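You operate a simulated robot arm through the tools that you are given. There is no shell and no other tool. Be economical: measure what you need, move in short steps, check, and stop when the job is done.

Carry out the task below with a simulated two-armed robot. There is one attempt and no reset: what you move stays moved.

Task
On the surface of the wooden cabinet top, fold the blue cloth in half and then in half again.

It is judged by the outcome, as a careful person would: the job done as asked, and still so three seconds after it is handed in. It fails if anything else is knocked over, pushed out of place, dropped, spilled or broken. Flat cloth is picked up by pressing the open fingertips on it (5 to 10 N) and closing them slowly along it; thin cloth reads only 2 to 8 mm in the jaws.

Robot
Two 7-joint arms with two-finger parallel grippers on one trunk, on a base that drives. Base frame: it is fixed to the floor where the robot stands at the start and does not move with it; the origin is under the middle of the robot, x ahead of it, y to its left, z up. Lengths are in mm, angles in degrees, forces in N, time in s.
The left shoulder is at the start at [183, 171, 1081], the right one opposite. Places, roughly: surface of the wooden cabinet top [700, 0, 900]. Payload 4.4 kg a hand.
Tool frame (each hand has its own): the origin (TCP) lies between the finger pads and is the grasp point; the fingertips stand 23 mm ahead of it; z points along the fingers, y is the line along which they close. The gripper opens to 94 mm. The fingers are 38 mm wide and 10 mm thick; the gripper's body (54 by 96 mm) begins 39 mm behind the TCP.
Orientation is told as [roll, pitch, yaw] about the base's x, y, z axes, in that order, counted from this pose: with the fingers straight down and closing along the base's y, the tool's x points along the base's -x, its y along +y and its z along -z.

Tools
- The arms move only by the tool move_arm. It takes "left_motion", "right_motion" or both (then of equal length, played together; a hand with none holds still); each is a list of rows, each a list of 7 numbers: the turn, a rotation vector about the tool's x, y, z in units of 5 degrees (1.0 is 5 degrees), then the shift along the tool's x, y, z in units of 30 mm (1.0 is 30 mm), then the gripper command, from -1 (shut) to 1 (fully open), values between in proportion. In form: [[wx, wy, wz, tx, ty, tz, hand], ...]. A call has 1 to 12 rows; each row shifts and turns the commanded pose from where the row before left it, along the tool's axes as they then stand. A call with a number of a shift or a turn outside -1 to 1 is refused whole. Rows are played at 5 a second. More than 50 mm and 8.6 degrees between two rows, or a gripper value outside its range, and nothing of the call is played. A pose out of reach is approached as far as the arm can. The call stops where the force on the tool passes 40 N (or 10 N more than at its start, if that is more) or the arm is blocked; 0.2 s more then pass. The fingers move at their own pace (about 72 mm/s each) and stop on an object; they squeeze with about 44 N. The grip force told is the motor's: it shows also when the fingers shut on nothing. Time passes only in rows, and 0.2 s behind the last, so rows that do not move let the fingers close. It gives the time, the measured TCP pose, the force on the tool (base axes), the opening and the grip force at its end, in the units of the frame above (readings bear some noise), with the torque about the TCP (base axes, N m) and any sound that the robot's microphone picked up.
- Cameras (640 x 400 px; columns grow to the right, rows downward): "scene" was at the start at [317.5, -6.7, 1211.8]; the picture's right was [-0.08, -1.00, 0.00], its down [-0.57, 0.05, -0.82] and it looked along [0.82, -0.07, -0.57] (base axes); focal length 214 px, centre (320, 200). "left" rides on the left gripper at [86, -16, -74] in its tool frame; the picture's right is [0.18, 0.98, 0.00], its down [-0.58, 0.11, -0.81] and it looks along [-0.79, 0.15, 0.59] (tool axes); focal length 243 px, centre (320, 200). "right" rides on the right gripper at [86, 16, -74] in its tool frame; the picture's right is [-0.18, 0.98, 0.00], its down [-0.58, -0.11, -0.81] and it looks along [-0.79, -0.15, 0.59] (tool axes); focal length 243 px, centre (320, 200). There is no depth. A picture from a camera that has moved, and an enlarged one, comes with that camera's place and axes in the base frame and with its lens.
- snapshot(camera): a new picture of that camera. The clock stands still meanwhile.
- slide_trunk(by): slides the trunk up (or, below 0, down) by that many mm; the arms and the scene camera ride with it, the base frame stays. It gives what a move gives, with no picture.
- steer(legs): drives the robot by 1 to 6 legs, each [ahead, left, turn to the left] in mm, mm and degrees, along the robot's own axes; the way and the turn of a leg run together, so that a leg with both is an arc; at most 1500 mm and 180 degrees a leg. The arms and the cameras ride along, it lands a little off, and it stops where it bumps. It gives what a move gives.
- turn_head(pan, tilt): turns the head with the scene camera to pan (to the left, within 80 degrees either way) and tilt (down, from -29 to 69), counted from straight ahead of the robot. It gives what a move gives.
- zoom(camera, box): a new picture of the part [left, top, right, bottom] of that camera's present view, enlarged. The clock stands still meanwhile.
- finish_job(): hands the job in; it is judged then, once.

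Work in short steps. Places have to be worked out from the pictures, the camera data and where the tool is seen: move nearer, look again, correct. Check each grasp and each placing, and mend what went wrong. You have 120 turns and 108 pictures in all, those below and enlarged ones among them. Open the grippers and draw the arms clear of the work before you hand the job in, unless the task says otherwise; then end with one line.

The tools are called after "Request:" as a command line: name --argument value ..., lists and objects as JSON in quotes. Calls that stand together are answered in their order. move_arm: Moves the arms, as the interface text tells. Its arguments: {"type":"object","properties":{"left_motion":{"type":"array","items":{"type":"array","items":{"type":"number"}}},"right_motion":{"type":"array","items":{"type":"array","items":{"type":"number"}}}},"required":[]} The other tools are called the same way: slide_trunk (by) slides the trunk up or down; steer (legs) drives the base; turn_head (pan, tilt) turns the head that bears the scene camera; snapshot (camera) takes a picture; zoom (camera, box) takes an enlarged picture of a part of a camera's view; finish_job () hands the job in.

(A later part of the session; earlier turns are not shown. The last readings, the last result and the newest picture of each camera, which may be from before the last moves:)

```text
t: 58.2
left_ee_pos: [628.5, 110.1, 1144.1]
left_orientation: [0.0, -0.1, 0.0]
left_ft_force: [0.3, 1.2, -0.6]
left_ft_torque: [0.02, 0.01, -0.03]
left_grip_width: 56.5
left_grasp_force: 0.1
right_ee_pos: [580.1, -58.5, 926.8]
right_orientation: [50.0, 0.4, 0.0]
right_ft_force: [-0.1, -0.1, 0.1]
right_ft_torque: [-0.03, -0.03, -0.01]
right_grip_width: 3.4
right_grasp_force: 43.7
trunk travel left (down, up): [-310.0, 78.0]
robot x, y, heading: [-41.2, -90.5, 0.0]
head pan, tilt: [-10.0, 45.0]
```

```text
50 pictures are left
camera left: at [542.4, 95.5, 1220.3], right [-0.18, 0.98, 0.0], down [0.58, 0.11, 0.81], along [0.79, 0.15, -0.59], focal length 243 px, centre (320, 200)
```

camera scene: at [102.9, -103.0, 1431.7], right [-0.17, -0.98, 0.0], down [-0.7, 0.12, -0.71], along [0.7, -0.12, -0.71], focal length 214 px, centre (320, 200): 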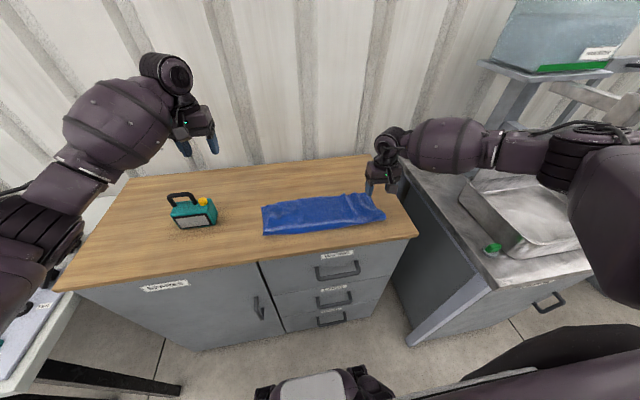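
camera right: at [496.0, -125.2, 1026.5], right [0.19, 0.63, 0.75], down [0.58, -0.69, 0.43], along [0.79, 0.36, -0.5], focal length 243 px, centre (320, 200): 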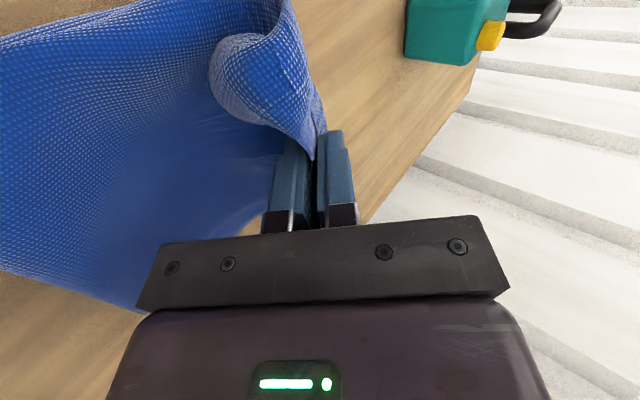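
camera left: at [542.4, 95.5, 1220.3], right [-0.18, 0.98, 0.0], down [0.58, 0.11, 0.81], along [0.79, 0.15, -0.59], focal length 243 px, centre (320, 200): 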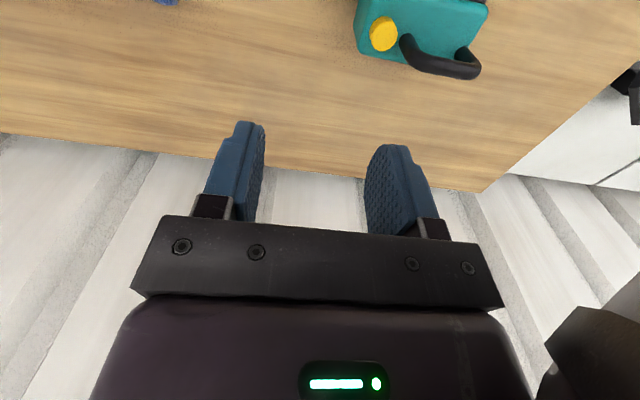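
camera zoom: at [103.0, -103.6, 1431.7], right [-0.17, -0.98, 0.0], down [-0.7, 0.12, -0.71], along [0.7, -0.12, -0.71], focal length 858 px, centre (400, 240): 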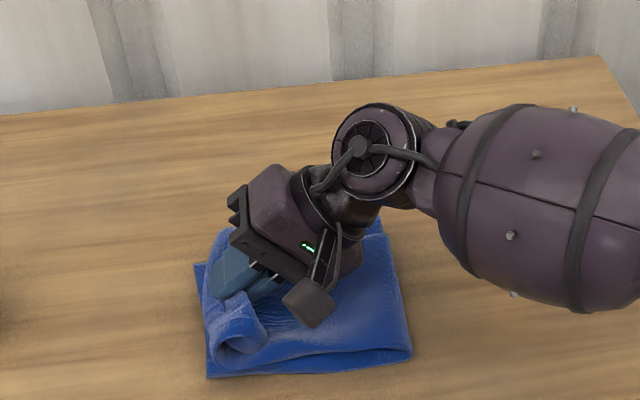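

The end sits right over the left edge with a bit curled under. I'll open gently, then withdraw along the finger direction.

Request:
move_arm --right_motion '[[0, 0, 0, 0, 0, 0, -0.7], [0, 0, 0, 0, 0, 0, -0.5], [0, 0, 0, 0, 0, 0, -0.4], [0, 0, 0, 0, 0, 0, -0.4], [0, 0, 0, 0, 0.1, -0.4, -0.4], [0, 0, 0, 0, 0.1, -0.6, -0.4], [0, 0, 0, 0, 0.2, -0.8, -0.4], [0, 0, 0, 0, 0.5, -0.8, -0.4], [0, 0, 0, 0, 0.2, -1, -0.4], [0, 0, 0, 0, 0, -1, -0.4], [0, 0, 0, 0, 0, -1, -0.4]]'

Request:
zoom --camera "scene" --box '[220, 140, 380, 240]'

```text
t: 60.6
left_ee_pos: [627.1, 111.7, 1144.2]
left_orientation: [0.0, -0.1, 0.0]
left_ft_force: [-0.2, -0.3, -0.1]
left_ft_torque: [0.01, -0.01, -0.01]
left_grip_width: 56.4
left_grasp_force: 0.1
right_ee_pos: [583.1, -166.8, 1062.7]
right_orientation: [50.0, 0.4, -0.1]
right_ft_force: [0.2, -0.5, 0.5]
right_ft_torque: [-0.02, 0.04, -0.02]
right_grip_width: 28.2
right_grasp_force: 0.1
trunk travel left (down, up): [-310.0, 78.0]
robot x, y, heading: [-41.5, -87.5, -0.3]
head pan, tilt: [-10.0, 45.0]
```

```text
4.00 times, centred on (300, 190) of scene
camera zoom: at [102.7, -104.0, 1431.7], right [-0.17, -0.98, 0.0], down [-0.7, 0.12, -0.71], along [0.7, -0.12, -0.71], focal length 858 px, centre (400, 240)
```

zoom: 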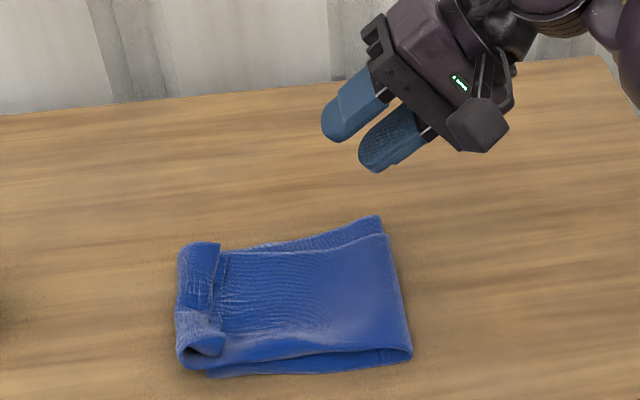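

The second fold is down, but the left end of the top flap is doubled back. I'll look closer before fixing it.

Request:
zoom --camera "scene" --box '[250, 180, 340, 240]'

Request:
move_arm --left_motion '[[0, 0, 0, 0.8, -0.4, 0, 0.2], [0, 0, 0, 0.8, -0.4, 0, 0.2], [0, 0, 0, 0.8, -0.4, 0, 0.2], [0, 0, 0, 0.8, -0.4, 0, 0.2], [0, 0, 0, 0.8, -0.4, 0, 0.2]]'

Request:
snapshot --camera "left"

```text
6.67 times, centred on (295, 210) of scene
camera zoom: at [102.7, -104.0, 1431.7], right [-0.17, -0.98, 0.0], down [-0.7, 0.12, -0.71], along [0.7, -0.12, -0.71], focal length 1430 px, centre (487, 133)
```

zoom: 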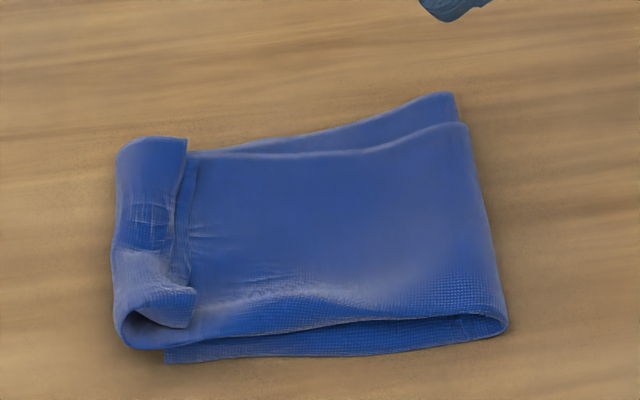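

```text
t: 61.8
left_ee_pos: [508.1, 51.3, 1146.6]
left_orientation: [0.1, -0.1, -0.1]
left_ft_force: [-0.4, -0.6, 0.5]
left_ft_torque: [0.02, 0.02, -0.01]
left_grip_width: 56.6
left_grasp_force: 0.0
right_ee_pos: [583.2, -166.1, 1061.3]
right_orientation: [50.0, 0.4, 0.0]
right_ft_force: [0.1, -0.1, 0.6]
right_ft_torque: [-0.01, -0.02, 0.01]
right_grip_width: 28.1
right_grasp_force: 0.1
trunk travel left (down, up): [-310.0, 78.0]
robot x, y, heading: [-43.0, -90.5, -0.1]
head pan, tilt: [-10.0, 45.0]
```

```text
47 pictures are left
camera left: at [422.0, 35.8, 1220.6], right [-0.18, 0.98, 0.0], down [0.58, 0.11, 0.81], along [0.79, 0.15, -0.59], focal length 243 px, centre (320, 200)
```

left: 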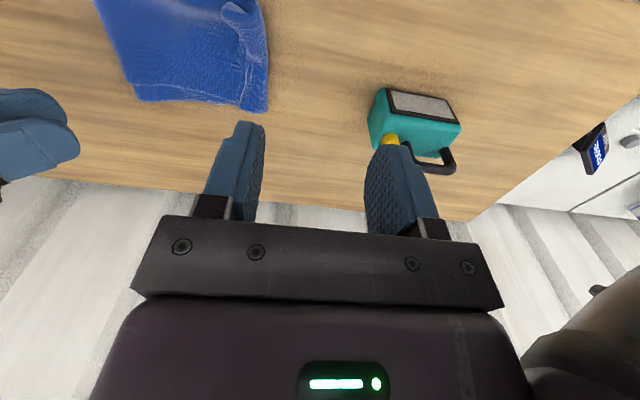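

The free edge of the top flap lies on top, folded back about 38 mm, with the fold line about 30 mm too far left. I'll use the right hand, pointing left at 60°, to slip its lower finger under that free edge and grip it.

Request:
move_arm --right_motion '[[-0.33, 0, 0, 0.06, -0.28, 0.8, -0.4], [-0.33, 0, 0, 0.06, -0.28, 0.8, -0.36], [-0.33, 0, 0, 0.06, -0.28, 0.8, -0.36], [-0.33, 0, 0, 0.06, -0.28, 0.8, -0.36], [-0.33, 0, 0, 0.06, -0.28, 0.75, -0.36], [-0.33, 0, 0, 0.06, -0.28, 0.6, -0.36], [0, 0, 0, 0, 0, 0, -0.36]]' --left_motion '[[0, 0, 0, -0.3, 0.5, 0, 0.2], [0, 0, 0, -0.3, 0.5, 0, 0.2], [0, 0, 0, -0.3, 0.5, 0, 0.2], [0, 0, 0, -0.3, 0.5, 0, 0.2], [0, 0, 0, 0, 0, 0, 0.2], [0, 0, 0, 0, 0, 0, 0.2], [0, 0, 0, 0, 0, 0, 0.2]]'

Request:
zoom --camera "scene" --box '[235, 160, 355, 240]'

Request:
snapshot --camera "right"

```text
t: 63.4
left_ee_pos: [545.9, 111.2, 1144.4]
left_orientation: [-0.1, -0.2, -0.1]
left_ft_force: [0.3, 0.2, 0.0]
left_ft_torque: [-0.01, 0.0, 0.02]
left_grip_width: 56.3
left_grasp_force: 0.0
right_ee_pos: [571.2, -83.5, 940.3]
right_orientation: [60.0, 0.4, -0.1]
right_ft_force: [-0.3, -0.6, -0.3]
right_ft_torque: [0.03, -0.01, 0.01]
right_grip_width: 30.5
right_grasp_force: 0.0
trunk travel left (down, up): [-310.0, 78.0]
robot x, y, heading: [-37.4, -86.9, 0.0]
head pan, tilt: [-10.0, 45.0]
```

```text
5.00 times, centred on (295, 200) of scene
camera zoom: at [103.1, -103.6, 1431.7], right [-0.17, -0.98, 0.0], down [-0.7, 0.12, -0.71], along [0.7, -0.12, -0.71], focal length 1072 px, centre (445, 200)
```

zoom: 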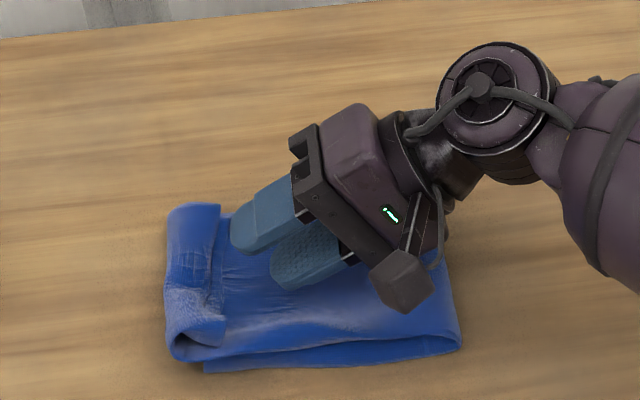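

```text
45 pictures are left
camera right: at [484.7, -139.8, 992.0], right [0.19, 0.49, 0.85], down [0.58, -0.75, 0.31], along [0.79, 0.44, -0.43], focal length 243 px, centre (320, 200)
```

right: 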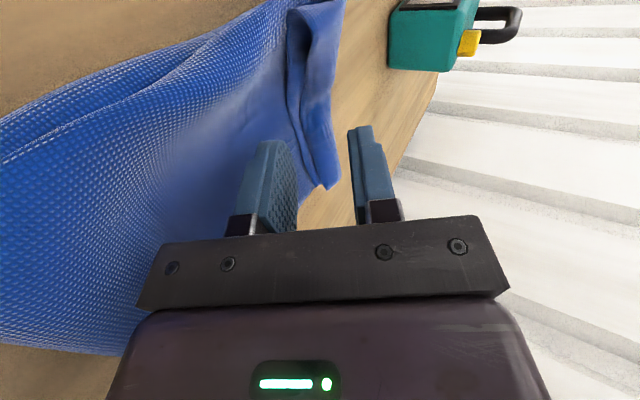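

The wrist view clearly shows the strip's free edge standing off the flap, right ahead of the fingers. I'll lower until the lower fingertip touches the flap.

Request:
move_arm --right_motion '[[0, 0, 0, 0, -0.23, 0.13, -0.36], [0, 0, 0, 0, -0.14, 0.08, -0.36], [0, 0, 0, 0, 0, 0, -0.36]]'

Request:
snapshot --camera "right"

```text
t: 64.2
left_ee_pos: [545.3, 111.3, 1145.4]
left_orientation: [0.1, -0.1, 0.0]
left_ft_force: [0.1, -0.7, 0.0]
left_ft_torque: [0.0, -0.03, 0.01]
left_grip_width: 56.3
left_grasp_force: 0.1
right_ee_pos: [571.2, -83.7, 926.8]
right_orientation: [59.9, 0.4, -0.1]
right_ft_force: [-0.5, -0.1, 0.4]
right_ft_torque: [0.03, 0.02, -0.04]
right_grip_width: 30.3
right_grasp_force: 0.1
trunk travel left (down, up): [-310.0, 78.0]
robot x, y, heading: [-39.8, -83.2, 0.0]
head pan, tilt: [-10.0, 45.0]
```

```text
44 pictures are left
camera right: at [484.8, -139.8, 979.7], right [0.19, 0.49, 0.85], down [0.58, -0.75, 0.31], along [0.79, 0.44, -0.43], focal length 243 px, centre (320, 200)
```

right: 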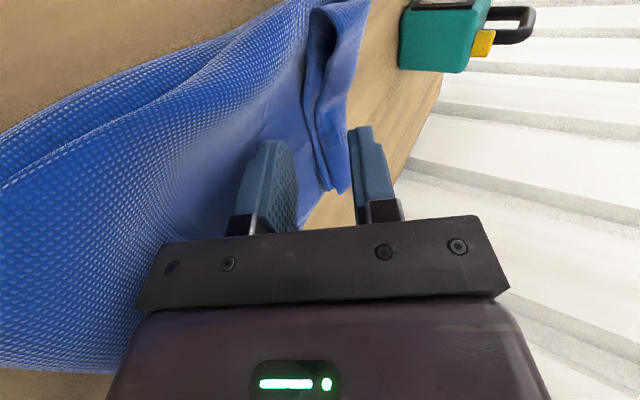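

The strip edges sit right between the fingers. I'll slide left about 30 mm along the flap to let the lower finger go under.

Request:
move_arm --right_motion '[[0, 0, 0, 0, -0.06, 0.03, -0.36], [0, 0, 0, 0, 0.17, 0.29, -0.36], [0, 0, 0, 0, 0.17, 0.29, -0.36], [0, 0, 0, 0, 0.17, 0.29, -0.36], [0, 0, 0, 0, 0, 0, -0.36]]'

Request:
snapshot --camera "right"

Request:
zoom --camera "scene" --box '[235, 160, 355, 240]'

```text
t: 65.4
left_ee_pos: [544.5, 111.0, 1145.3]
left_orientation: [0.0, -0.1, 0.0]
left_ft_force: [-0.9, -0.6, -0.1]
left_ft_torque: [0.03, 0.0, -0.02]
left_grip_width: 56.3
left_grasp_force: 0.0
right_ee_pos: [571.8, -55.3, 925.8]
right_orientation: [59.9, 0.5, -0.1]
right_ft_force: [0.1, -0.3, 0.6]
right_ft_torque: [-0.01, -0.02, 0.0]
right_grip_width: 30.3
right_grasp_force: 0.1
trunk travel left (down, up): [-310.0, 78.0]
robot x, y, heading: [-39.8, -90.6, 0.1]
head pan, tilt: [-10.0, 45.0]
```

```text
43 pictures are left
camera right: at [484.4, -110.5, 978.0], right [0.19, 0.49, 0.85], down [0.58, -0.75, 0.31], along [0.79, 0.44, -0.43], focal length 243 px, centre (320, 200)
```

right: 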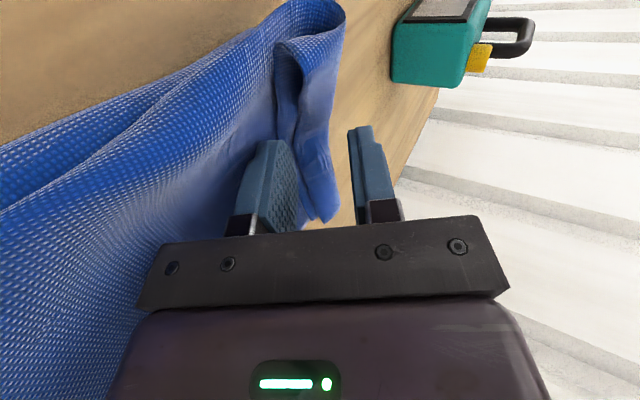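

```text
5.00 times, centred on (295, 200) of scene
camera zoom: at [103.1, -103.6, 1431.6], right [-0.17, -0.98, 0.0], down [-0.7, 0.12, -0.71], along [0.7, -0.12, -0.71], focal length 1072 px, centre (445, 200)
```

zoom: 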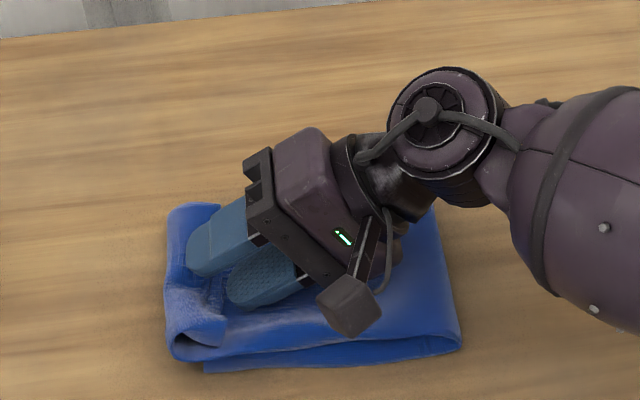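

The strip is between the fingers now. I'll advance another 15 mm and then close.

Request:
move_arm --right_motion '[[0, 0, 0, 0, 0.13, 0.22, -0.36], [0, 0, 0, 0, 0.13, 0.22, -0.36], [0, 0, 0, 0, 0, 0, -0.36]]'

Request:
snapshot --camera "right"

```text
t: 66.2
left_ee_pos: [544.9, 111.5, 1144.5]
left_orientation: [0.0, -0.1, 0.0]
left_ft_force: [0.3, 0.5, 0.3]
left_ft_torque: [0.0, 0.01, 0.0]
left_grip_width: 56.4
left_grasp_force: 0.1
right_ee_pos: [571.4, -39.8, 925.9]
right_orientation: [59.9, 0.3, 0.0]
right_ft_force: [0.1, -0.8, 0.3]
right_ft_torque: [0.02, 0.02, -0.02]
right_grip_width: 30.2
right_grasp_force: 0.0
trunk travel left (down, up): [-310.0, 78.0]
robot x, y, heading: [-41.2, -88.8, -0.0]
head pan, tilt: [-10.0, 45.0]
```

```text
41 pictures are left
camera right: at [484.4, -95.1, 977.9], right [0.19, 0.49, 0.85], down [0.58, -0.75, 0.31], along [0.79, 0.44, -0.43], focal length 243 px, centre (320, 200)
```

right: 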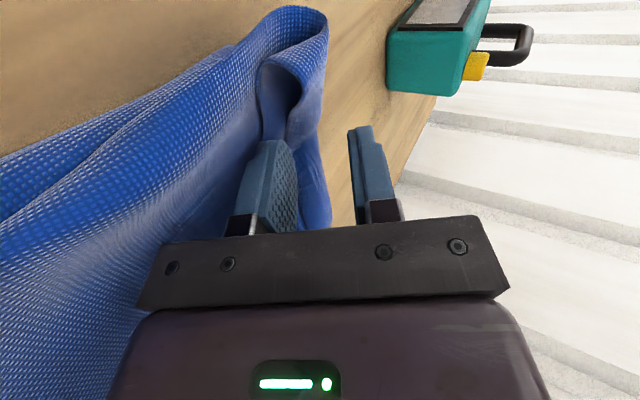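

Closing slowly to see what's caught.

Request:
move_arm --right_motion '[[0, 0, 0, 0, 0, 0, -0.5], [0, 0, 0, 0, 0, 0, -0.65], [0, 0, 0, 0, 0, 0, -0.8], [0, 0, 0, 0, 0, 0, -1], [0, 0, 0, 0, 0, 0, -1], [0, 0, 0, 0, 0, 0, -1]]'

Request:
snapshot --camera "right"

```text
t: 67.6
left_ee_pos: [544.1, 111.0, 1146.1]
left_orientation: [0.0, -0.1, 0.0]
left_ft_force: [-0.3, 0.1, 0.0]
left_ft_torque: [-0.02, -0.02, 0.01]
left_grip_width: 56.3
left_grasp_force: 0.2
right_ee_pos: [570.3, -39.2, 925.0]
right_orientation: [59.8, 0.4, 0.1]
right_ft_force: [0.2, 0.9, 0.3]
right_ft_torque: [-0.02, 0.03, 0.01]
right_grip_width: 0.1
right_grasp_force: 42.2
trunk travel left (down, up): [-310.0, 78.0]
robot x, y, heading: [-39.8, -90.0, 0.1]
head pan, tilt: [-10.0, 45.0]
```

```text
40 pictures are left
camera right: at [484.5, -95.2, 978.0], right [0.19, 0.49, 0.85], down [0.58, -0.75, 0.31], along [0.79, 0.44, -0.43], focal length 243 px, centre (320, 200)
```

right: 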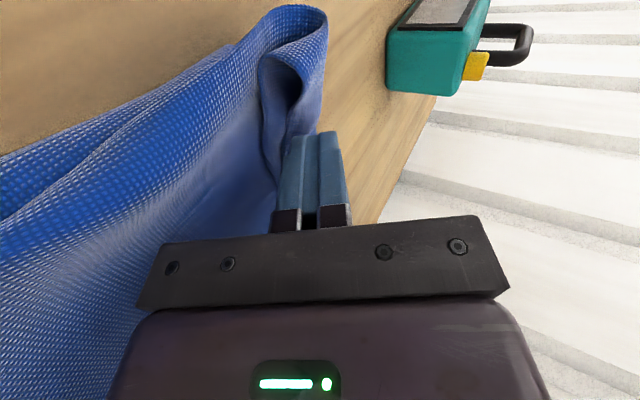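

Nothing caught: the finger passed above the strip. I'll back off, reopen, and lower until there is actual contact with the flap.

Request:
move_arm --right_motion '[[0, 0, 0, 0, 0.2, -0.2, -0.9], [0, 0, 0, 0, -0.2, -0.6, -0.36], [0, 0, 0, 0, -0.2, -0.6, -0.36], [0, 0, 0, 0, -0.25, -0.2, -0.36], [0, 0, 0, 0, -0.25, 0.1, -0.36], [0, 0, 0, 0, 0, 0, -0.36]]'

Request:
snapshot --camera "right"

```text
t: 69.0
left_ee_pos: [544.0, 111.7, 1145.0]
left_orientation: [0.1, -0.1, 0.0]
left_ft_force: [-0.5, 0.1, -0.6]
left_ft_torque: [0.0, 0.01, -0.02]
left_grip_width: 56.4
left_grasp_force: 0.0
right_ee_pos: [570.9, -90.0, 930.6]
right_orientation: [59.9, 0.3, 0.1]
right_ft_force: [0.9, -0.6, -0.6]
right_ft_torque: [-0.01, 0.01, 0.01]
right_grip_width: 30.0
right_grasp_force: 0.0
trunk travel left (down, up): [-310.0, 78.0]
robot x, y, heading: [-42.2, -90.4, 0.2]
head pan, tilt: [-10.0, 45.0]
```

```text
39 pictures are left
camera right: at [484.4, -144.7, 982.5], right [0.19, 0.49, 0.85], down [0.58, -0.75, 0.31], along [0.79, 0.44, -0.43], focal length 243 px, centre (320, 200)
```

right: 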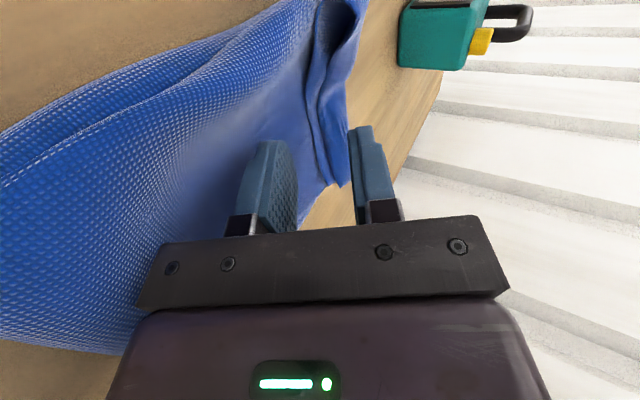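

Request:
move_arm --right_motion '[[0, 0, 0, 0, -0.2, 0.117, -0.36], [0, 0, 0, 0, -0.09, 0.05, -0.36], [0, 0, 0, 0, -0.06, 0.033, -0.36], [0, 0, 0, 0, 0, 0, -0.36]]'

Request:
snapshot --camera "right"

```text
t: 70.0
left_ee_pos: [544.2, 111.0, 1144.2]
left_orientation: [0.0, -0.1, 0.1]
left_ft_force: [-0.2, 0.3, 0.7]
left_ft_torque: [0.01, 0.01, 0.01]
left_grip_width: 56.4
left_grasp_force: 0.0
right_ee_pos: [571.7, -90.0, 918.7]
right_orientation: [59.9, 0.4, -0.1]
right_ft_force: [0.3, -1.4, 2.8]
right_ft_torque: [0.0, -0.05, -0.03]
right_grip_width: 28.6
right_grasp_force: 0.2
trunk travel left (down, up): [-310.0, 78.0]
robot x, y, heading: [-38.6, -91.7, -0.1]
head pan, tilt: [-10.0, 45.0]
```

```text
38 pictures are left
camera right: at [484.4, -144.5, 970.7], right [0.19, 0.49, 0.85], down [0.58, -0.75, 0.31], along [0.79, 0.44, -0.43], focal length 243 px, centre (320, 200)
```

right: 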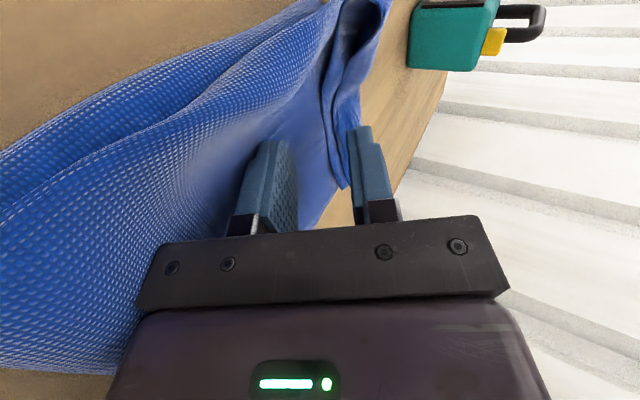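

Light contact with the flap (2.8 N). Now I'll slide left under the strip.

Request:
move_arm --right_motion '[[0, 0, 0, 0, 0.18, 0.28, -0.36], [0, 0, 0, 0, 0.17, 0.29, -0.36], [0, 0, 0, 0, 0.17, 0.29, -0.36], [0, 0, 0, 0, 0, 0, -0.36]]'

Request:
snapshot --camera "right"

```text
t: 71.0
left_ee_pos: [545.0, 112.0, 1143.7]
left_orientation: [0.0, -0.1, -0.1]
left_ft_force: [0.8, 0.8, 0.2]
left_ft_torque: [-0.03, -0.01, 0.01]
left_grip_width: 56.3
left_grasp_force: 0.0
right_ee_pos: [571.6, -59.7, 919.0]
right_orientation: [59.9, 0.3, -0.1]
right_ft_force: [1.0, -1.3, 3.6]
right_ft_torque: [0.01, -0.01, -0.01]
right_grip_width: 28.9
right_grasp_force: 0.0
trunk travel left (down, up): [-310.0, 78.0]
robot x, y, heading: [-39.3, -85.5, 0.1]
head pan, tilt: [-10.0, 45.0]
```

```text
37 pictures are left
camera right: at [484.5, -114.0, 970.7], right [0.19, 0.49, 0.85], down [0.58, -0.75, 0.31], along [0.79, 0.44, -0.43], focal length 243 px, centre (320, 200)
```

right: 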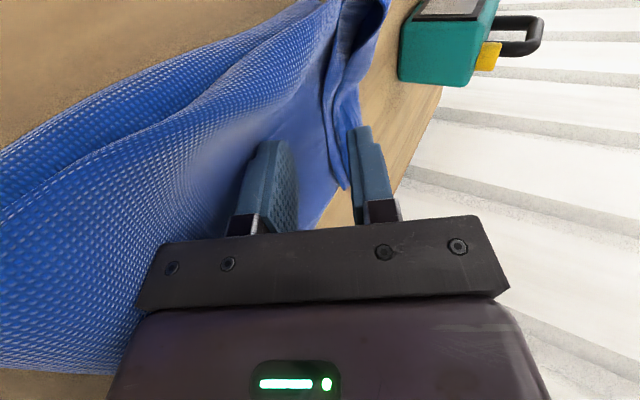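

The flap dragged along with the finger. I'll raise 3 mm to float just above it, then slide.

Request:
move_arm --right_motion '[[0, 0, 0, 0, 0.08, -0.045, -0.36], [0, 0, 0, 0, 0, 0, -0.36], [0, 0, 0, 0, 0.17, 0.29, -0.36], [0, 0, 0, 0, 0.17, 0.29, -0.36], [0, 0, 0, 0, 0, 0, -0.36]]'

Request:
snapshot --camera "right"

```text
t: 72.2
left_ee_pos: [544.5, 110.7, 1146.7]
left_orientation: [0.1, -0.2, -0.1]
left_ft_force: [-0.7, 0.8, -0.6]
left_ft_torque: [0.02, 0.0, -0.03]
left_grip_width: 56.4
left_grasp_force: 0.2
right_ee_pos: [570.8, -38.8, 921.0]
right_orientation: [60.0, 0.4, 0.0]
right_ft_force: [0.0, -0.1, -0.4]
right_ft_torque: [0.0, -0.01, 0.02]
right_grip_width: 30.1
right_grasp_force: 0.0
trunk travel left (down, up): [-310.0, 78.0]
robot x, y, heading: [-40.1, -86.0, -0.2]
head pan, tilt: [-10.0, 45.0]
```

```text
36 pictures are left
camera right: at [483.9, -93.6, 973.3], right [0.19, 0.49, 0.85], down [0.58, -0.75, 0.31], along [0.79, 0.44, -0.43], focal length 243 px, centre (320, 200)
```

right: 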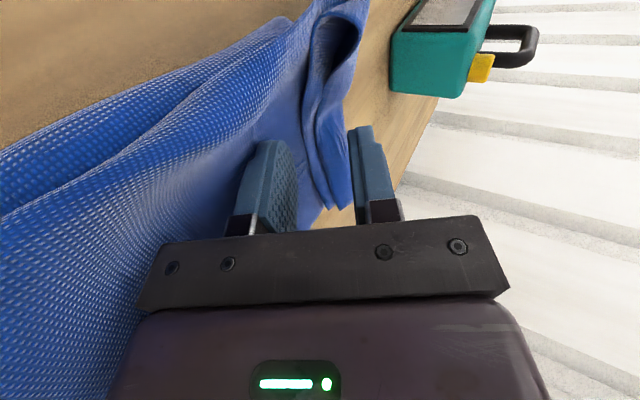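

The strip is now standing between the fingers. Another 14 mm left, then close.

Request:
move_arm --right_motion '[[0, 0, 0, 0, 0.12, 0.2, -0.36], [0, 0, 0, 0, 0.12, 0.2, -0.36], [0, 0, 0, 0, 0, 0, -0.36], [0, 0, 0, 0, 0, 0, -0.5], [0, 0, 0, 0, 0, 0, -0.7], [0, 0, 0, 0, 0, 0, -1], [0, 0, 0, 0, 0, 0, -1], [0, 0, 0, 0, 0, 0, -1]]'

Request:
snapshot --camera "right"

```text
t: 74.0
left_ee_pos: [543.8, 111.4, 1145.7]
left_orientation: [0.1, -0.1, 0.0]
left_ft_force: [0.5, -0.5, -0.9]
left_ft_torque: [0.01, 0.01, 0.02]
left_grip_width: 56.5
left_grasp_force: 0.1
right_ee_pos: [570.7, -24.2, 921.3]
right_orientation: [59.9, 0.4, 0.0]
right_ft_force: [0.5, -0.4, 0.2]
right_ft_torque: [-0.01, -0.04, 0.02]
right_grip_width: 0.0
right_grasp_force: 42.3
trunk travel left (down, up): [-310.0, 78.0]
robot x, y, heading: [-39.9, -89.5, -0.0]
head pan, tilt: [-10.0, 45.0]
```

```text
35 pictures are left
camera right: at [484.0, -79.6, 973.6], right [0.19, 0.49, 0.85], down [0.58, -0.75, 0.31], along [0.79, 0.44, -0.43], focal length 243 px, centre (320, 200)
```

right: 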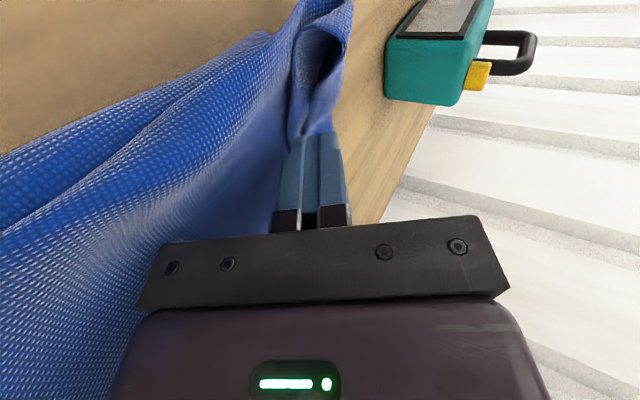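

Missed again. I'll withdraw up and look at the whole cloth before changing approach.

Request:
move_arm --right_motion '[[0, 0, 0, 0, 0.5, -0.3, -1], [0, 0, 0, 0, 0.6, -0.6, -1], [0, 0, 0, 0, 0.6, -0.9, -1], [0.5, 0, 0, 0, 0.3, -1, -0.5], [1, 0, 0, 0, 0, -1, -0.4], [1, 0, 0, 0, 0, -1, -0.4], [1, 0, 0, 0, 0, 0, -0.4], [1, 0, 0, 0, 0, 0, -0.4]]'

Request:
zoom --camera "scene" --box '[235, 160, 355, 240]'

```text
t: 75.8
left_ee_pos: [543.8, 113.3, 1144.0]
left_orientation: [0.0, -0.1, 0.0]
left_ft_force: [-0.5, -0.7, 0.2]
left_ft_torque: [-0.02, 0.03, 0.0]
left_grip_width: 56.5
left_grasp_force: 0.0
right_ee_pos: [571.2, -116.5, 1049.8]
right_orientation: [37.3, 0.4, 0.0]
right_ft_force: [0.3, -0.2, 0.4]
right_ft_torque: [0.01, 0.0, 0.0]
right_grip_width: 28.1
right_grasp_force: 0.0
trunk travel left (down, up): [-310.0, 78.0]
robot x, y, heading: [-39.5, -89.9, -0.0]
head pan, tilt: [-10.0, 45.0]
```

```text
5.00 times, centred on (295, 200) of scene
camera zoom: at [103.0, -103.3, 1431.7], right [-0.17, -0.98, 0.0], down [-0.7, 0.12, -0.71], along [0.7, -0.12, -0.71], focal length 1072 px, centre (445, 200)
```

zoom: 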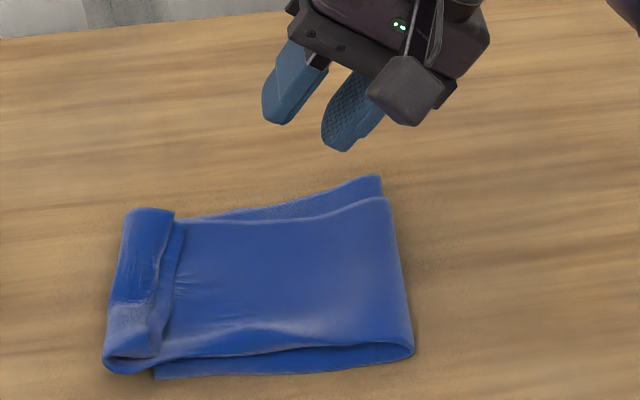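

The package shifted left but kept its shape, with the strip still doubled back. Carrying over the top always leaves that tail, so I'll undo this fold by re-gripping the loop end from above, then redo it with the hanging method that worked for fold 1. First, level the right hand and move the left one clear.

Request:
move_arm --right_motion '[[0.93, 0, 0, -0.08, 0.4, 0.25, -0.2], [0.93, 0, 0, -0.08, 0.4, 0.2, -0.15], [0.93, 0, 0, -0.08, 0.4, 0.2, -0.15], [0.93, 0, 0, -0.08, 0.4, 0.15, -0.15], [0.93, 0, 0, -0.08, 0.4, 0.1, -0.15], [0.93, 0, 0, -0.08, 0.4, 0, -0.15], [0.93, 0, 0, -0.08, 0.4, 0, -0.15], [0.93, 0, 0, -0.08, 0.4, 0, -0.15]]' --left_motion '[[0, 0, 0, 0.3, 0.6, -0.4, 0.2], [0, 0, 0, 0.3, 0.6, -0.4, 0.2], [0, 0, 0, 0.3, 0.6, -0.4, 0.2], [0, 0, 0, 0.3, 0.6, -0.4, 0.2], [0, 0, 0, 0.3, 0.6, -0.2, 0.2], [0, 0, 0, 0.3, 0.6, 0, 0.2], [0, 0, 0, 0.3, 0.6, 0, 0.2], [0, 0, 0, 0, 0.4, 0, 0.2]]'

```text
t: 77.6
left_ee_pos: [480.9, 250.4, 1198.4]
left_orientation: [0.0, -0.1, -0.1]
left_ft_force: [-0.6, 0.1, -0.2]
left_ft_torque: [0.0, 0.0, 0.04]
left_grip_width: 56.5
left_grasp_force: 0.0
right_ee_pos: [591.5, -14.0, 1060.6]
right_orientation: [0.1, 0.5, -0.1]
right_ft_force: [0.4, 0.8, -0.5]
right_ft_torque: [-0.05, 0.0, -0.02]
right_grip_width: 40.0
right_grasp_force: 0.1
trunk travel left (down, up): [-310.0, 78.0]
robot x, y, heading: [-40.9, -89.6, -0.2]
head pan, tilt: [-10.0, 45.0]
```

Now the right hand goes to y≈24 and down to about z 945, with a look.

Request:
move_arm --right_motion '[[0, 0, 0, 0, 0.63, 0.7, -0.15], [0, 0, 0, 0, 0.63, 0.8, -0.15], [0, 0, 0, 0, 0, 0.8, -0.15], [0, 0, 0, 0, 0, 0.8, -0.15], [0, 0, 0, 0, 0, 0.7, -0.15], [0, 0, 0, 0, 0, 0, -0.15]]'

Request:
snapshot --camera "right"

```text
t: 79.0
left_ee_pos: [481.6, 248.9, 1198.8]
left_orientation: [0.0, 0.0, -0.1]
left_ft_force: [-0.4, -0.8, -0.1]
left_ft_torque: [-0.01, 0.02, -0.01]
left_grip_width: 56.5
left_grasp_force: 0.2
right_ee_pos: [590.6, 23.7, 946.5]
right_orientation: [0.3, 0.4, 0.0]
right_ft_force: [0.4, 0.0, -0.3]
right_ft_torque: [0.02, -0.01, -0.01]
right_grip_width: 39.9
right_grasp_force: 0.1
trunk travel left (down, up): [-310.0, 78.0]
robot x, y, heading: [-37.4, -86.4, 0.2]
head pan, tilt: [-10.0, 45.0]
```

```text
33 pictures are left
camera right: at [504.0, 39.8, 1022.4], right [0.18, 0.98, 0.0], down [0.59, -0.11, 0.8], along [0.79, -0.15, -0.6], focal length 243 px, centre (320, 200)
```

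right: 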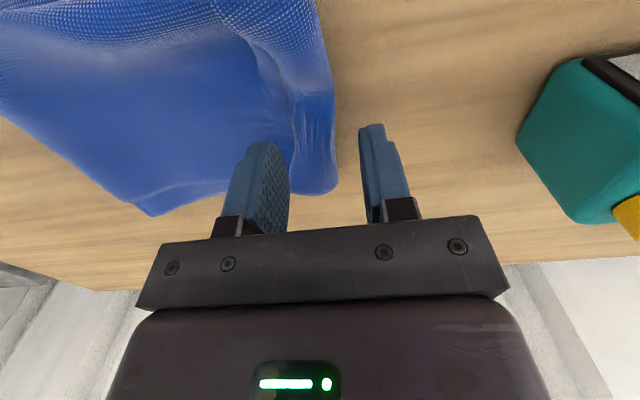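

The loop spans y≈0 to 30, matching the fingers. Descending to light contact.

Request:
move_arm --right_motion '[[0, 0, 0, 0, 0, 0.6, -0.15], [0, 0, 0, 0, 0, 0.3, -0.15], [0, 0, 0, 0, 0, 0.1, -0.15], [0, 0, 0, 0, 0, 0, -0.15]]'

Request:
move_arm --right_motion '[[0, 0, 0, 0, 0, 0.1, -0.15], [0, 0, 0, 0, 0, 0, -0.15]]'

Request:
snapshot --camera "right"

```text
t: 80.0
left_ee_pos: [481.5, 248.7, 1200.3]
left_orientation: [0.0, -0.1, 0.1]
left_ft_force: [-0.5, -0.3, -0.3]
left_ft_torque: [-0.01, 0.01, -0.02]
left_grip_width: 56.6
left_grasp_force: 0.1
right_ee_pos: [590.4, 24.3, 917.6]
right_orientation: [0.3, 0.3, 0.0]
right_ft_force: [0.2, -0.3, 0.6]
right_ft_torque: [0.01, 0.0, 0.01]
right_grip_width: 39.8
right_grasp_force: 0.1
trunk travel left (down, up): [-310.0, 78.0]
robot x, y, heading: [-35.2, -92.6, 0.0]
head pan, tilt: [-10.0, 45.0]
```

```text
t: 80.6
left_ee_pos: [483.0, 249.7, 1199.3]
left_orientation: [0.0, -0.1, 0.1]
left_ft_force: [-0.1, 0.5, 0.9]
left_ft_torque: [0.01, 0.02, -0.01]
left_grip_width: 56.6
left_grasp_force: 0.0
right_ee_pos: [590.8, 23.5, 914.2]
right_orientation: [0.2, 0.5, 0.0]
right_ft_force: [0.8, 0.6, -1.0]
right_ft_torque: [0.01, 0.02, -0.02]
right_grip_width: 40.0
right_grasp_force: 0.1
trunk travel left (down, up): [-310.0, 78.0]
robot x, y, heading: [-40.8, -89.3, 0.0]
head pan, tilt: [-10.0, 45.0]
```

```text
32 pictures are left
camera right: at [503.7, 40.2, 989.3], right [0.18, 0.98, 0.0], down [0.59, -0.11, 0.8], along [0.79, -0.15, -0.6], focal length 243 px, centre (320, 200)
```

right: 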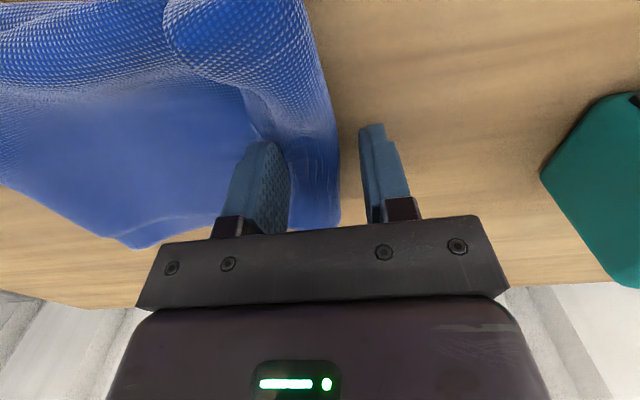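

Well positioned around the loop. Lower 4 mm more, then close slowly.

Request:
move_arm --right_motion '[[0, 0, 0, 0, 0, 0.12, -0.15], [0, 0, 0, 0, 0, 0, -0.25], [0, 0, 0, 0, 0, 0, -0.35], [0, 0, 0, 0, 0, 0, -0.45], [0, 0, 0, 0, 0, 0, -0.55], [0, 0, 0, 0, 0, 0, -0.65], [0, 0, 0, 0, 0, 0, -0.75], [0, 0, 0, 0, 0, 0, -0.85], [0, 0, 0, 0, 0, 0, -1], [0, 0, 0, 0, 0, 0, -1], [0, 0, 0, 0, 0, 0, -1]]'

Request:
snapshot --camera "right"

```text
t: 83.0
left_ee_pos: [480.6, 249.1, 1199.1]
left_orientation: [0.0, -0.2, 0.0]
left_ft_force: [0.1, 0.4, 0.0]
left_ft_torque: [-0.02, 0.0, 0.01]
left_grip_width: 56.6
left_grasp_force: 0.0
right_ee_pos: [589.4, 24.3, 911.0]
right_orientation: [0.0, 0.4, 0.0]
right_ft_force: [2.4, 2.6, 14.8]
right_ft_torque: [0.11, -0.19, 0.01]
right_grip_width: 2.7
right_grasp_force: 44.2
trunk travel left (down, up): [-310.0, 78.0]
robot x, y, heading: [-37.6, -90.5, 0.2]
head pan, tilt: [-10.0, 45.0]
```

```text
31 pictures are left
camera right: at [503.4, 40.6, 986.8], right [0.18, 0.98, 0.0], down [0.59, -0.11, 0.8], along [0.79, -0.15, -0.6], focal length 243 px, centre (320, 200)
```

right: 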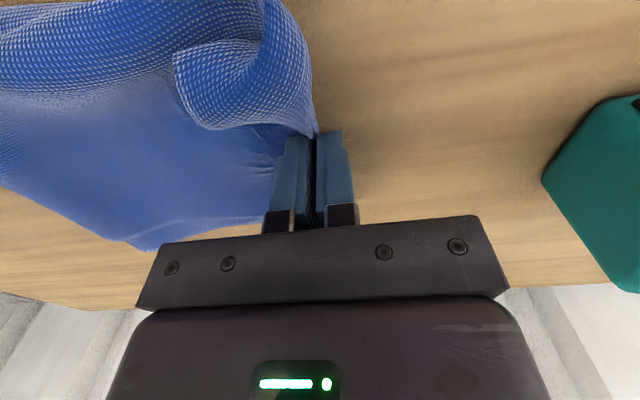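

2.7 mm caught. I'll lift and move right, then check what comes up.

Request:
move_arm --right_motion '[[0, 0, 0, 0, -0.1, -0.5, -1], [0, 0, 0, 0, -0.2, -0.8, -1], [0, 0, 0, 0, -0.4, -0.9, -1], [0, 0, 0, 0, -0.5, -0.9, -1], [0, 0, 0, 0, -0.6, -0.9, -1], [0, 0, 0, 0, -0.7, -0.9, -1], [0, 0, 0, 0, -0.7, -0.5, -1], [0, 0, 0, 0, 0, 0, -1]]'

Request:
zoom --camera "scene" --box '[220, 100, 400, 240]'

Request:
snapshot --camera "right"

```text
t: 84.8
left_ee_pos: [480.0, 248.9, 1198.4]
left_orientation: [0.0, -0.1, 0.0]
left_ft_force: [-0.2, 0.1, 0.1]
left_ft_torque: [0.01, -0.03, 0.03]
left_grip_width: 56.1
left_grasp_force: 0.0
right_ee_pos: [590.9, -72.9, 1072.8]
right_orientation: [0.2, 0.5, 0.0]
right_ft_force: [-0.4, -0.9, -0.7]
right_ft_torque: [0.02, -0.04, -0.01]
right_grip_width: 2.3
right_grasp_force: 44.0
trunk travel left (down, up): [-310.0, 78.0]
robot x, y, heading: [-39.7, -85.7, 0.2]
head pan, tilt: [-10.0, 45.0]
```

```text
2.86 times, centred on (310, 170) of scene
camera zoom: at [103.2, -102.8, 1431.6], right [-0.17, -0.98, 0.0], down [-0.7, 0.12, -0.71], along [0.7, -0.12, -0.71], focal length 613 px, centre (349, 286)
```

zoom: 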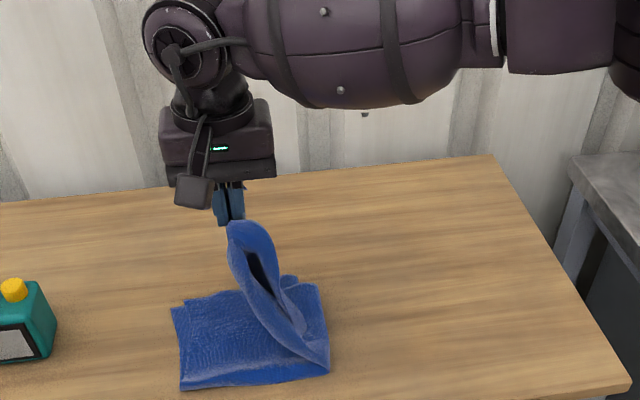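

```text
29 pictures are left
camera right: at [505.2, -55.5, 1147.5], right [0.18, 0.98, 0.0], down [0.59, -0.11, 0.8], along [0.79, -0.15, -0.6], focal length 243 px, centre (320, 200)
```

right: 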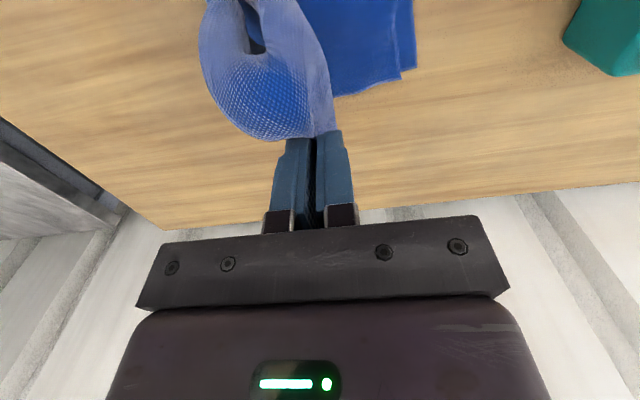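

The flap is up while the bottom half stays neat (left edge y≈6, fold at y≈−152). The fold should be at y≈−194, so I'll move the hand right to peel the fold over, then lay the flap back left without pulling.

Request:
move_arm --right_motion '[[0, 0, 0, 0, -0.7, 0, -1], [0, 0, 0, 0, -0.8, 0, -1], [0, 0, 0, 0, -0.8, 0, -1], [0, 0, 0, 0, -0.8, 0, -1], [0, 0, 0, 0, -0.8, 0, -1], [0, 0, 0, 0, -0.5, 0.3, -1], [0, 0, 0, 0, 0, 0, -1], [0, 0, 0, 0, 0, 0, -1]]'

Request:
zoom --camera "scene" --box '[220, 100, 400, 240]'

```text
t: 86.6
left_ee_pos: [480.1, 248.5, 1198.0]
left_orientation: [0.1, -0.1, 0.1]
left_ft_force: [-0.3, 0.9, 0.0]
left_ft_torque: [-0.01, 0.01, 0.05]
left_grip_width: 56.6
left_grasp_force: 0.0
right_ee_pos: [589.8, -204.9, 1062.2]
right_orientation: [0.3, 0.4, 0.0]
right_ft_force: [0.2, 0.4, -0.7]
right_ft_torque: [0.0, -0.03, -0.02]
right_grip_width: 2.5
right_grasp_force: 44.2
trunk travel left (down, up): [-310.0, 78.0]
robot x, y, heading: [-39.5, -88.6, 0.1]
head pan, tilt: [-10.0, 45.0]
```

```text
2.86 times, centred on (310, 170) of scene
camera zoom: at [103.2, -103.6, 1431.6], right [-0.17, -0.98, 0.0], down [-0.7, 0.12, -0.71], along [0.7, -0.12, -0.71], focal length 613 px, centre (349, 286)
```

zoom: 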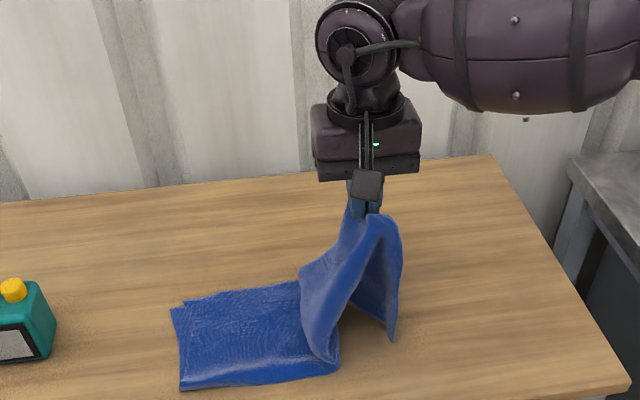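

The flap end hangs from the grip with its tail to the right. A cleaner idea: lay the strip flat again to the right, then pinch it at its middle and lift, so both halves hang together and the fold forms at the pinch. First, lay the end back out to the right, staying high until it's fully extended.

Request:
move_arm --right_motion '[[0, 0, 0, 0, -0.8, 0.1, -1], [0, 0, 0, 0, -0.9, 0.3, -1], [0, 0, 0, 0, -0.9, 0.5, -1], [0, 0, 0, 0, -0.8, 0.6, -1], [0, 0, 0, 0, -0.8, 0.6, -1], [0, 0, 0, 0, -0.3, 0.5, -1], [0, 0, 0, 0, 0.1, 0.7, -1], [0, 0, 0, 0, 0.2, 0.7, -1], [0, 0, 0, 0, 0.1, 0.6, -1], [0, 0, 0, 0, 0, 0.4, -1], [0, 0, 0, 0, 0, 0, -1]]'

Request:
zoom --camera "scene" --box '[240, 120, 420, 250]'

```text
t: 89.0
left_ee_pos: [481.6, 250.3, 1198.9]
left_orientation: [0.1, -0.1, -0.1]
left_ft_force: [-0.8, -0.2, -0.4]
left_ft_torque: [-0.04, 0.0, 0.01]
left_grip_width: 56.6
left_grasp_force: 0.0
right_ee_pos: [589.0, -328.1, 913.8]
right_orientation: [0.3, 0.3, 0.0]
right_ft_force: [-0.8, 0.2, 8.4]
right_ft_torque: [0.0, 0.03, -0.01]
right_grip_width: 2.6
right_grasp_force: 44.2
trunk travel left (down, up): [-310.0, 78.0]
robot x, y, heading: [-40.3, -88.7, 0.0]
head pan, tilt: [-10.0, 45.0]
```

```text
3.08 times, centred on (330, 185) of scene
camera zoom: at [102.5, -103.1, 1431.9], right [-0.17, -0.98, 0.0], down [-0.7, 0.12, -0.71], along [0.7, -0.12, -0.71], focal length 660 px, centre (289, 246)
```

zoom: 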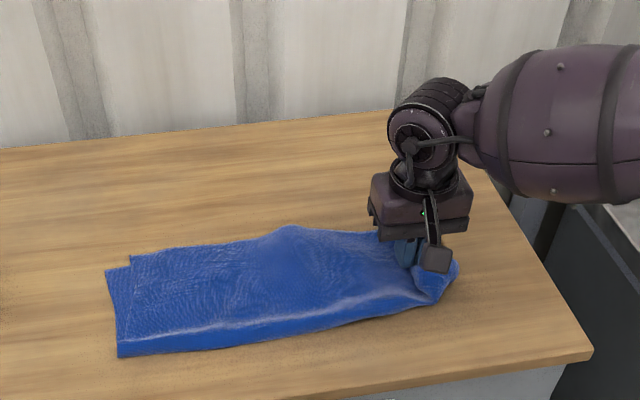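

It's nearly flat again. I'll open the fingers to spread the ridge and lift away, then inspect.

Request:
move_arm --right_motion '[[0, 0, 0, 0, -0.3, -0.1, -1], [0, 0, 0, 0, -0.2, 0.03, -1], [0, 0, 0, 0, 0, 0, -0.7], [0, 0, 0, 0, 0, 0, -0.4], [0, 0, 0, 0, 0, 0, -0.1], [0, 0, 0, 0, 0, 0, 0.2], [0, 0, 0, 0, 0, -0.4, 0.2], [0, 0, 0, 0, 0, -1, 0.2], [0, 0, 0, 0, 0, -1, 0.2], [0, 0, 0, 0, 0, -1, 0.2], [0, 0, 0, 0, 0, -1, 0.2]]'

Request:
zoom --camera "scene" --box '[240, 150, 400, 250]'

```text
t: 91.4
left_ee_pos: [480.9, 250.2, 1199.5]
left_orientation: [0.0, -0.1, 0.1]
left_ft_force: [0.0, 0.2, -0.6]
left_ft_torque: [0.02, 0.01, 0.0]
left_grip_width: 56.2
left_grasp_force: 0.1
right_ee_pos: [590.7, -343.8, 1047.5]
right_orientation: [0.2, 0.5, -0.1]
right_ft_force: [-0.5, 0.2, -0.1]
right_ft_torque: [0.03, 0.01, 0.0]
right_grip_width: 56.5
right_grasp_force: 0.1
trunk travel left (down, up): [-310.0, 78.0]
robot x, y, heading: [-39.3, -89.7, -0.0]
head pan, tilt: [-10.0, 45.0]
```

```text
4.00 times, centred on (320, 200) of scene
camera zoom: at [102.7, -103.3, 1431.7], right [-0.17, -0.98, 0.0], down [-0.7, 0.12, -0.71], along [0.7, -0.12, -0.71], focal length 858 px, centre (320, 200)
```

zoom: 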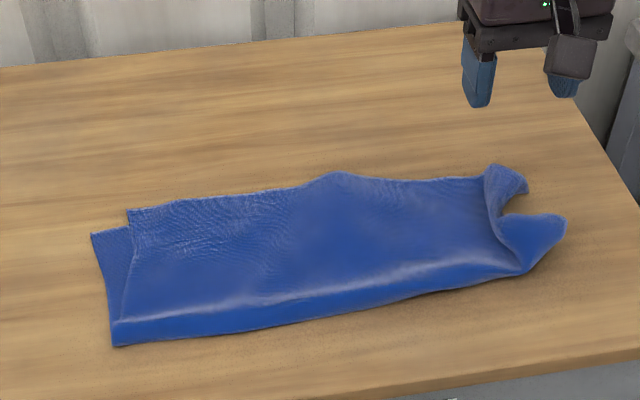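

The right end is rumpled. I'll take a wrist view of it before the next step.

Request:
move_arm --right_motion '[[0, 0, 0, 0.9, -0.3, -0.5, 0.2], [0, 0, 0, 0.9, -0.3, -0.5, 0.2], [0, 0, 0, 0.9, -0.3, -0.5, 0.2], [0, 0, 0, 0.9, 0, -0.5, 0.2]]'

Request:
zoom --camera "right" --box '[160, 0, 520, 220]'

Request:
zoom --camera "scene" --box '[335, 180, 395, 225]'

```text
t: 92.4
left_ee_pos: [479.7, 249.8, 1197.8]
left_orientation: [0.0, -0.2, 0.1]
left_ft_force: [-0.7, 0.6, 0.3]
left_ft_torque: [-0.01, 0.0, -0.02]
left_grip_width: 56.1
left_grasp_force: 0.1
right_ee_pos: [483.1, -370.1, 1108.0]
right_orientation: [0.2, 0.4, 0.0]
right_ft_force: [-0.4, 0.1, 0.0]
right_ft_torque: [0.02, 0.0, 0.01]
right_grip_width: 56.3
right_grasp_force: 0.0
trunk travel left (down, up): [-310.0, 78.0]
robot x, y, heading: [-39.4, -90.2, -0.2]
head pan, tilt: [-10.0, 45.0]
```

```text
1.78 times, centred on (340, 110) of right
camera zoom: at [396.5, -353.0, 1183.3], right [0.18, 0.98, 0.0], down [0.59, -0.11, 0.8], along [0.79, -0.15, -0.6], focal length 431 px, centre (284, 360)
```

zoom: 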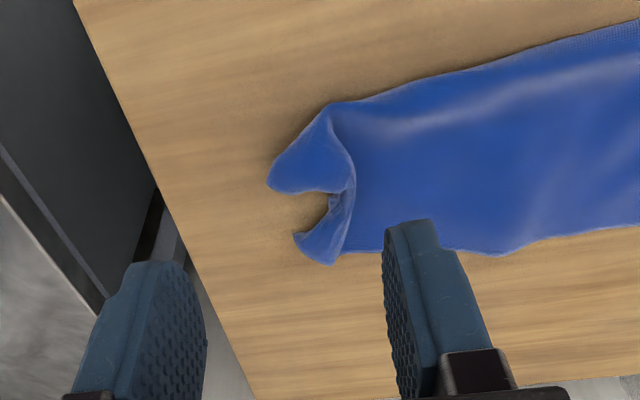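

```text
8.89 times, centred on (365, 202) of scene
camera zoom: at [102.5, -103.3, 1431.7], right [-0.17, -0.98, 0.0], down [-0.7, 0.12, -0.71], along [0.7, -0.12, -0.71], focal length 1906 px, centre (-80, 178)
```

zoom: 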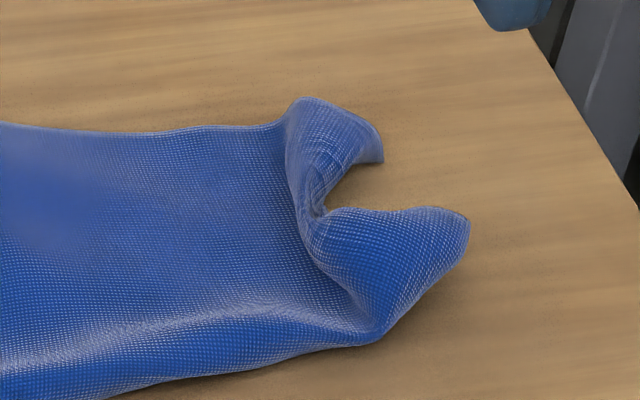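

The end's centre is tucked under, which gravity will undo once it hangs. The strip's left edge averages y≈−12, so its middle is at y≈−207, x≈590. I'll bring the right hand there, opened to about 70 mm.

Request:
move_arm --right_motion '[[0, 0, 0, -0.6, 0.9, 0, 0.49], [0, 0, 0, -0.6, 0.9, 0.5, 0.49], [0, 0, 0, -0.6, 0.9, 0.9, 0.49], [0, 0, 0, -0.6, 0.9, 0.9, 0.49], [0, 0, 0, -0.6, 0.9, 0.9, 0.49], [0, 0, 0, -0.6, 0.9, 0.9, 0.49], [0, 0, 0, 0, 0, 0.9, 0.49], [0, 0, 0, 0, 0, 0.7, 0.49], [0, 0, 0, 0, 0, 0, 0.49]]'

Request:
move_arm --right_motion '[[0, 0, 0, 0, 0, 0.4, 0.49], [0, 0, 0, 0, 0, 0.15, 0.49], [0, 0, 0, 0, 0, 0, 0.49]]'

```text
t: 94.4
left_ee_pos: [481.6, 249.6, 1198.3]
left_orientation: [-0.1, -0.1, 0.0]
left_ft_force: [0.3, -0.5, 0.5]
left_ft_torque: [0.0, -0.03, 0.0]
left_grip_width: 56.5
left_grasp_force: 0.0
right_ee_pos: [591.3, -206.5, 934.9]
right_orientation: [0.2, 0.4, 0.0]
right_ft_force: [-0.1, -0.8, 0.1]
right_ft_torque: [0.05, 0.02, -0.01]
right_grip_width: 69.9
right_grasp_force: 0.0
trunk travel left (down, up): [-310.0, 78.0]
robot x, y, heading: [-41.3, -90.2, 0.1]
head pan, tilt: [-10.0, 45.0]
```

```text
t: 95.2
left_ee_pos: [481.2, 249.5, 1199.1]
left_orientation: [-0.1, -0.1, 0.0]
left_ft_force: [-0.9, 0.6, -0.7]
left_ft_torque: [0.01, 0.01, 0.01]
left_grip_width: 56.4
left_grasp_force: 0.0
right_ee_pos: [589.9, -206.8, 917.0]
right_orientation: [0.2, 0.4, 0.0]
right_ft_force: [0.1, 0.2, 0.0]
right_ft_torque: [-0.01, -0.01, 0.0]
right_grip_width: 69.6
right_grasp_force: 0.0
trunk travel left (down, up): [-310.0, 78.0]
robot x, y, heading: [-40.2, -88.2, 0.0]
head pan, tilt: [-10.0, 45.0]
```

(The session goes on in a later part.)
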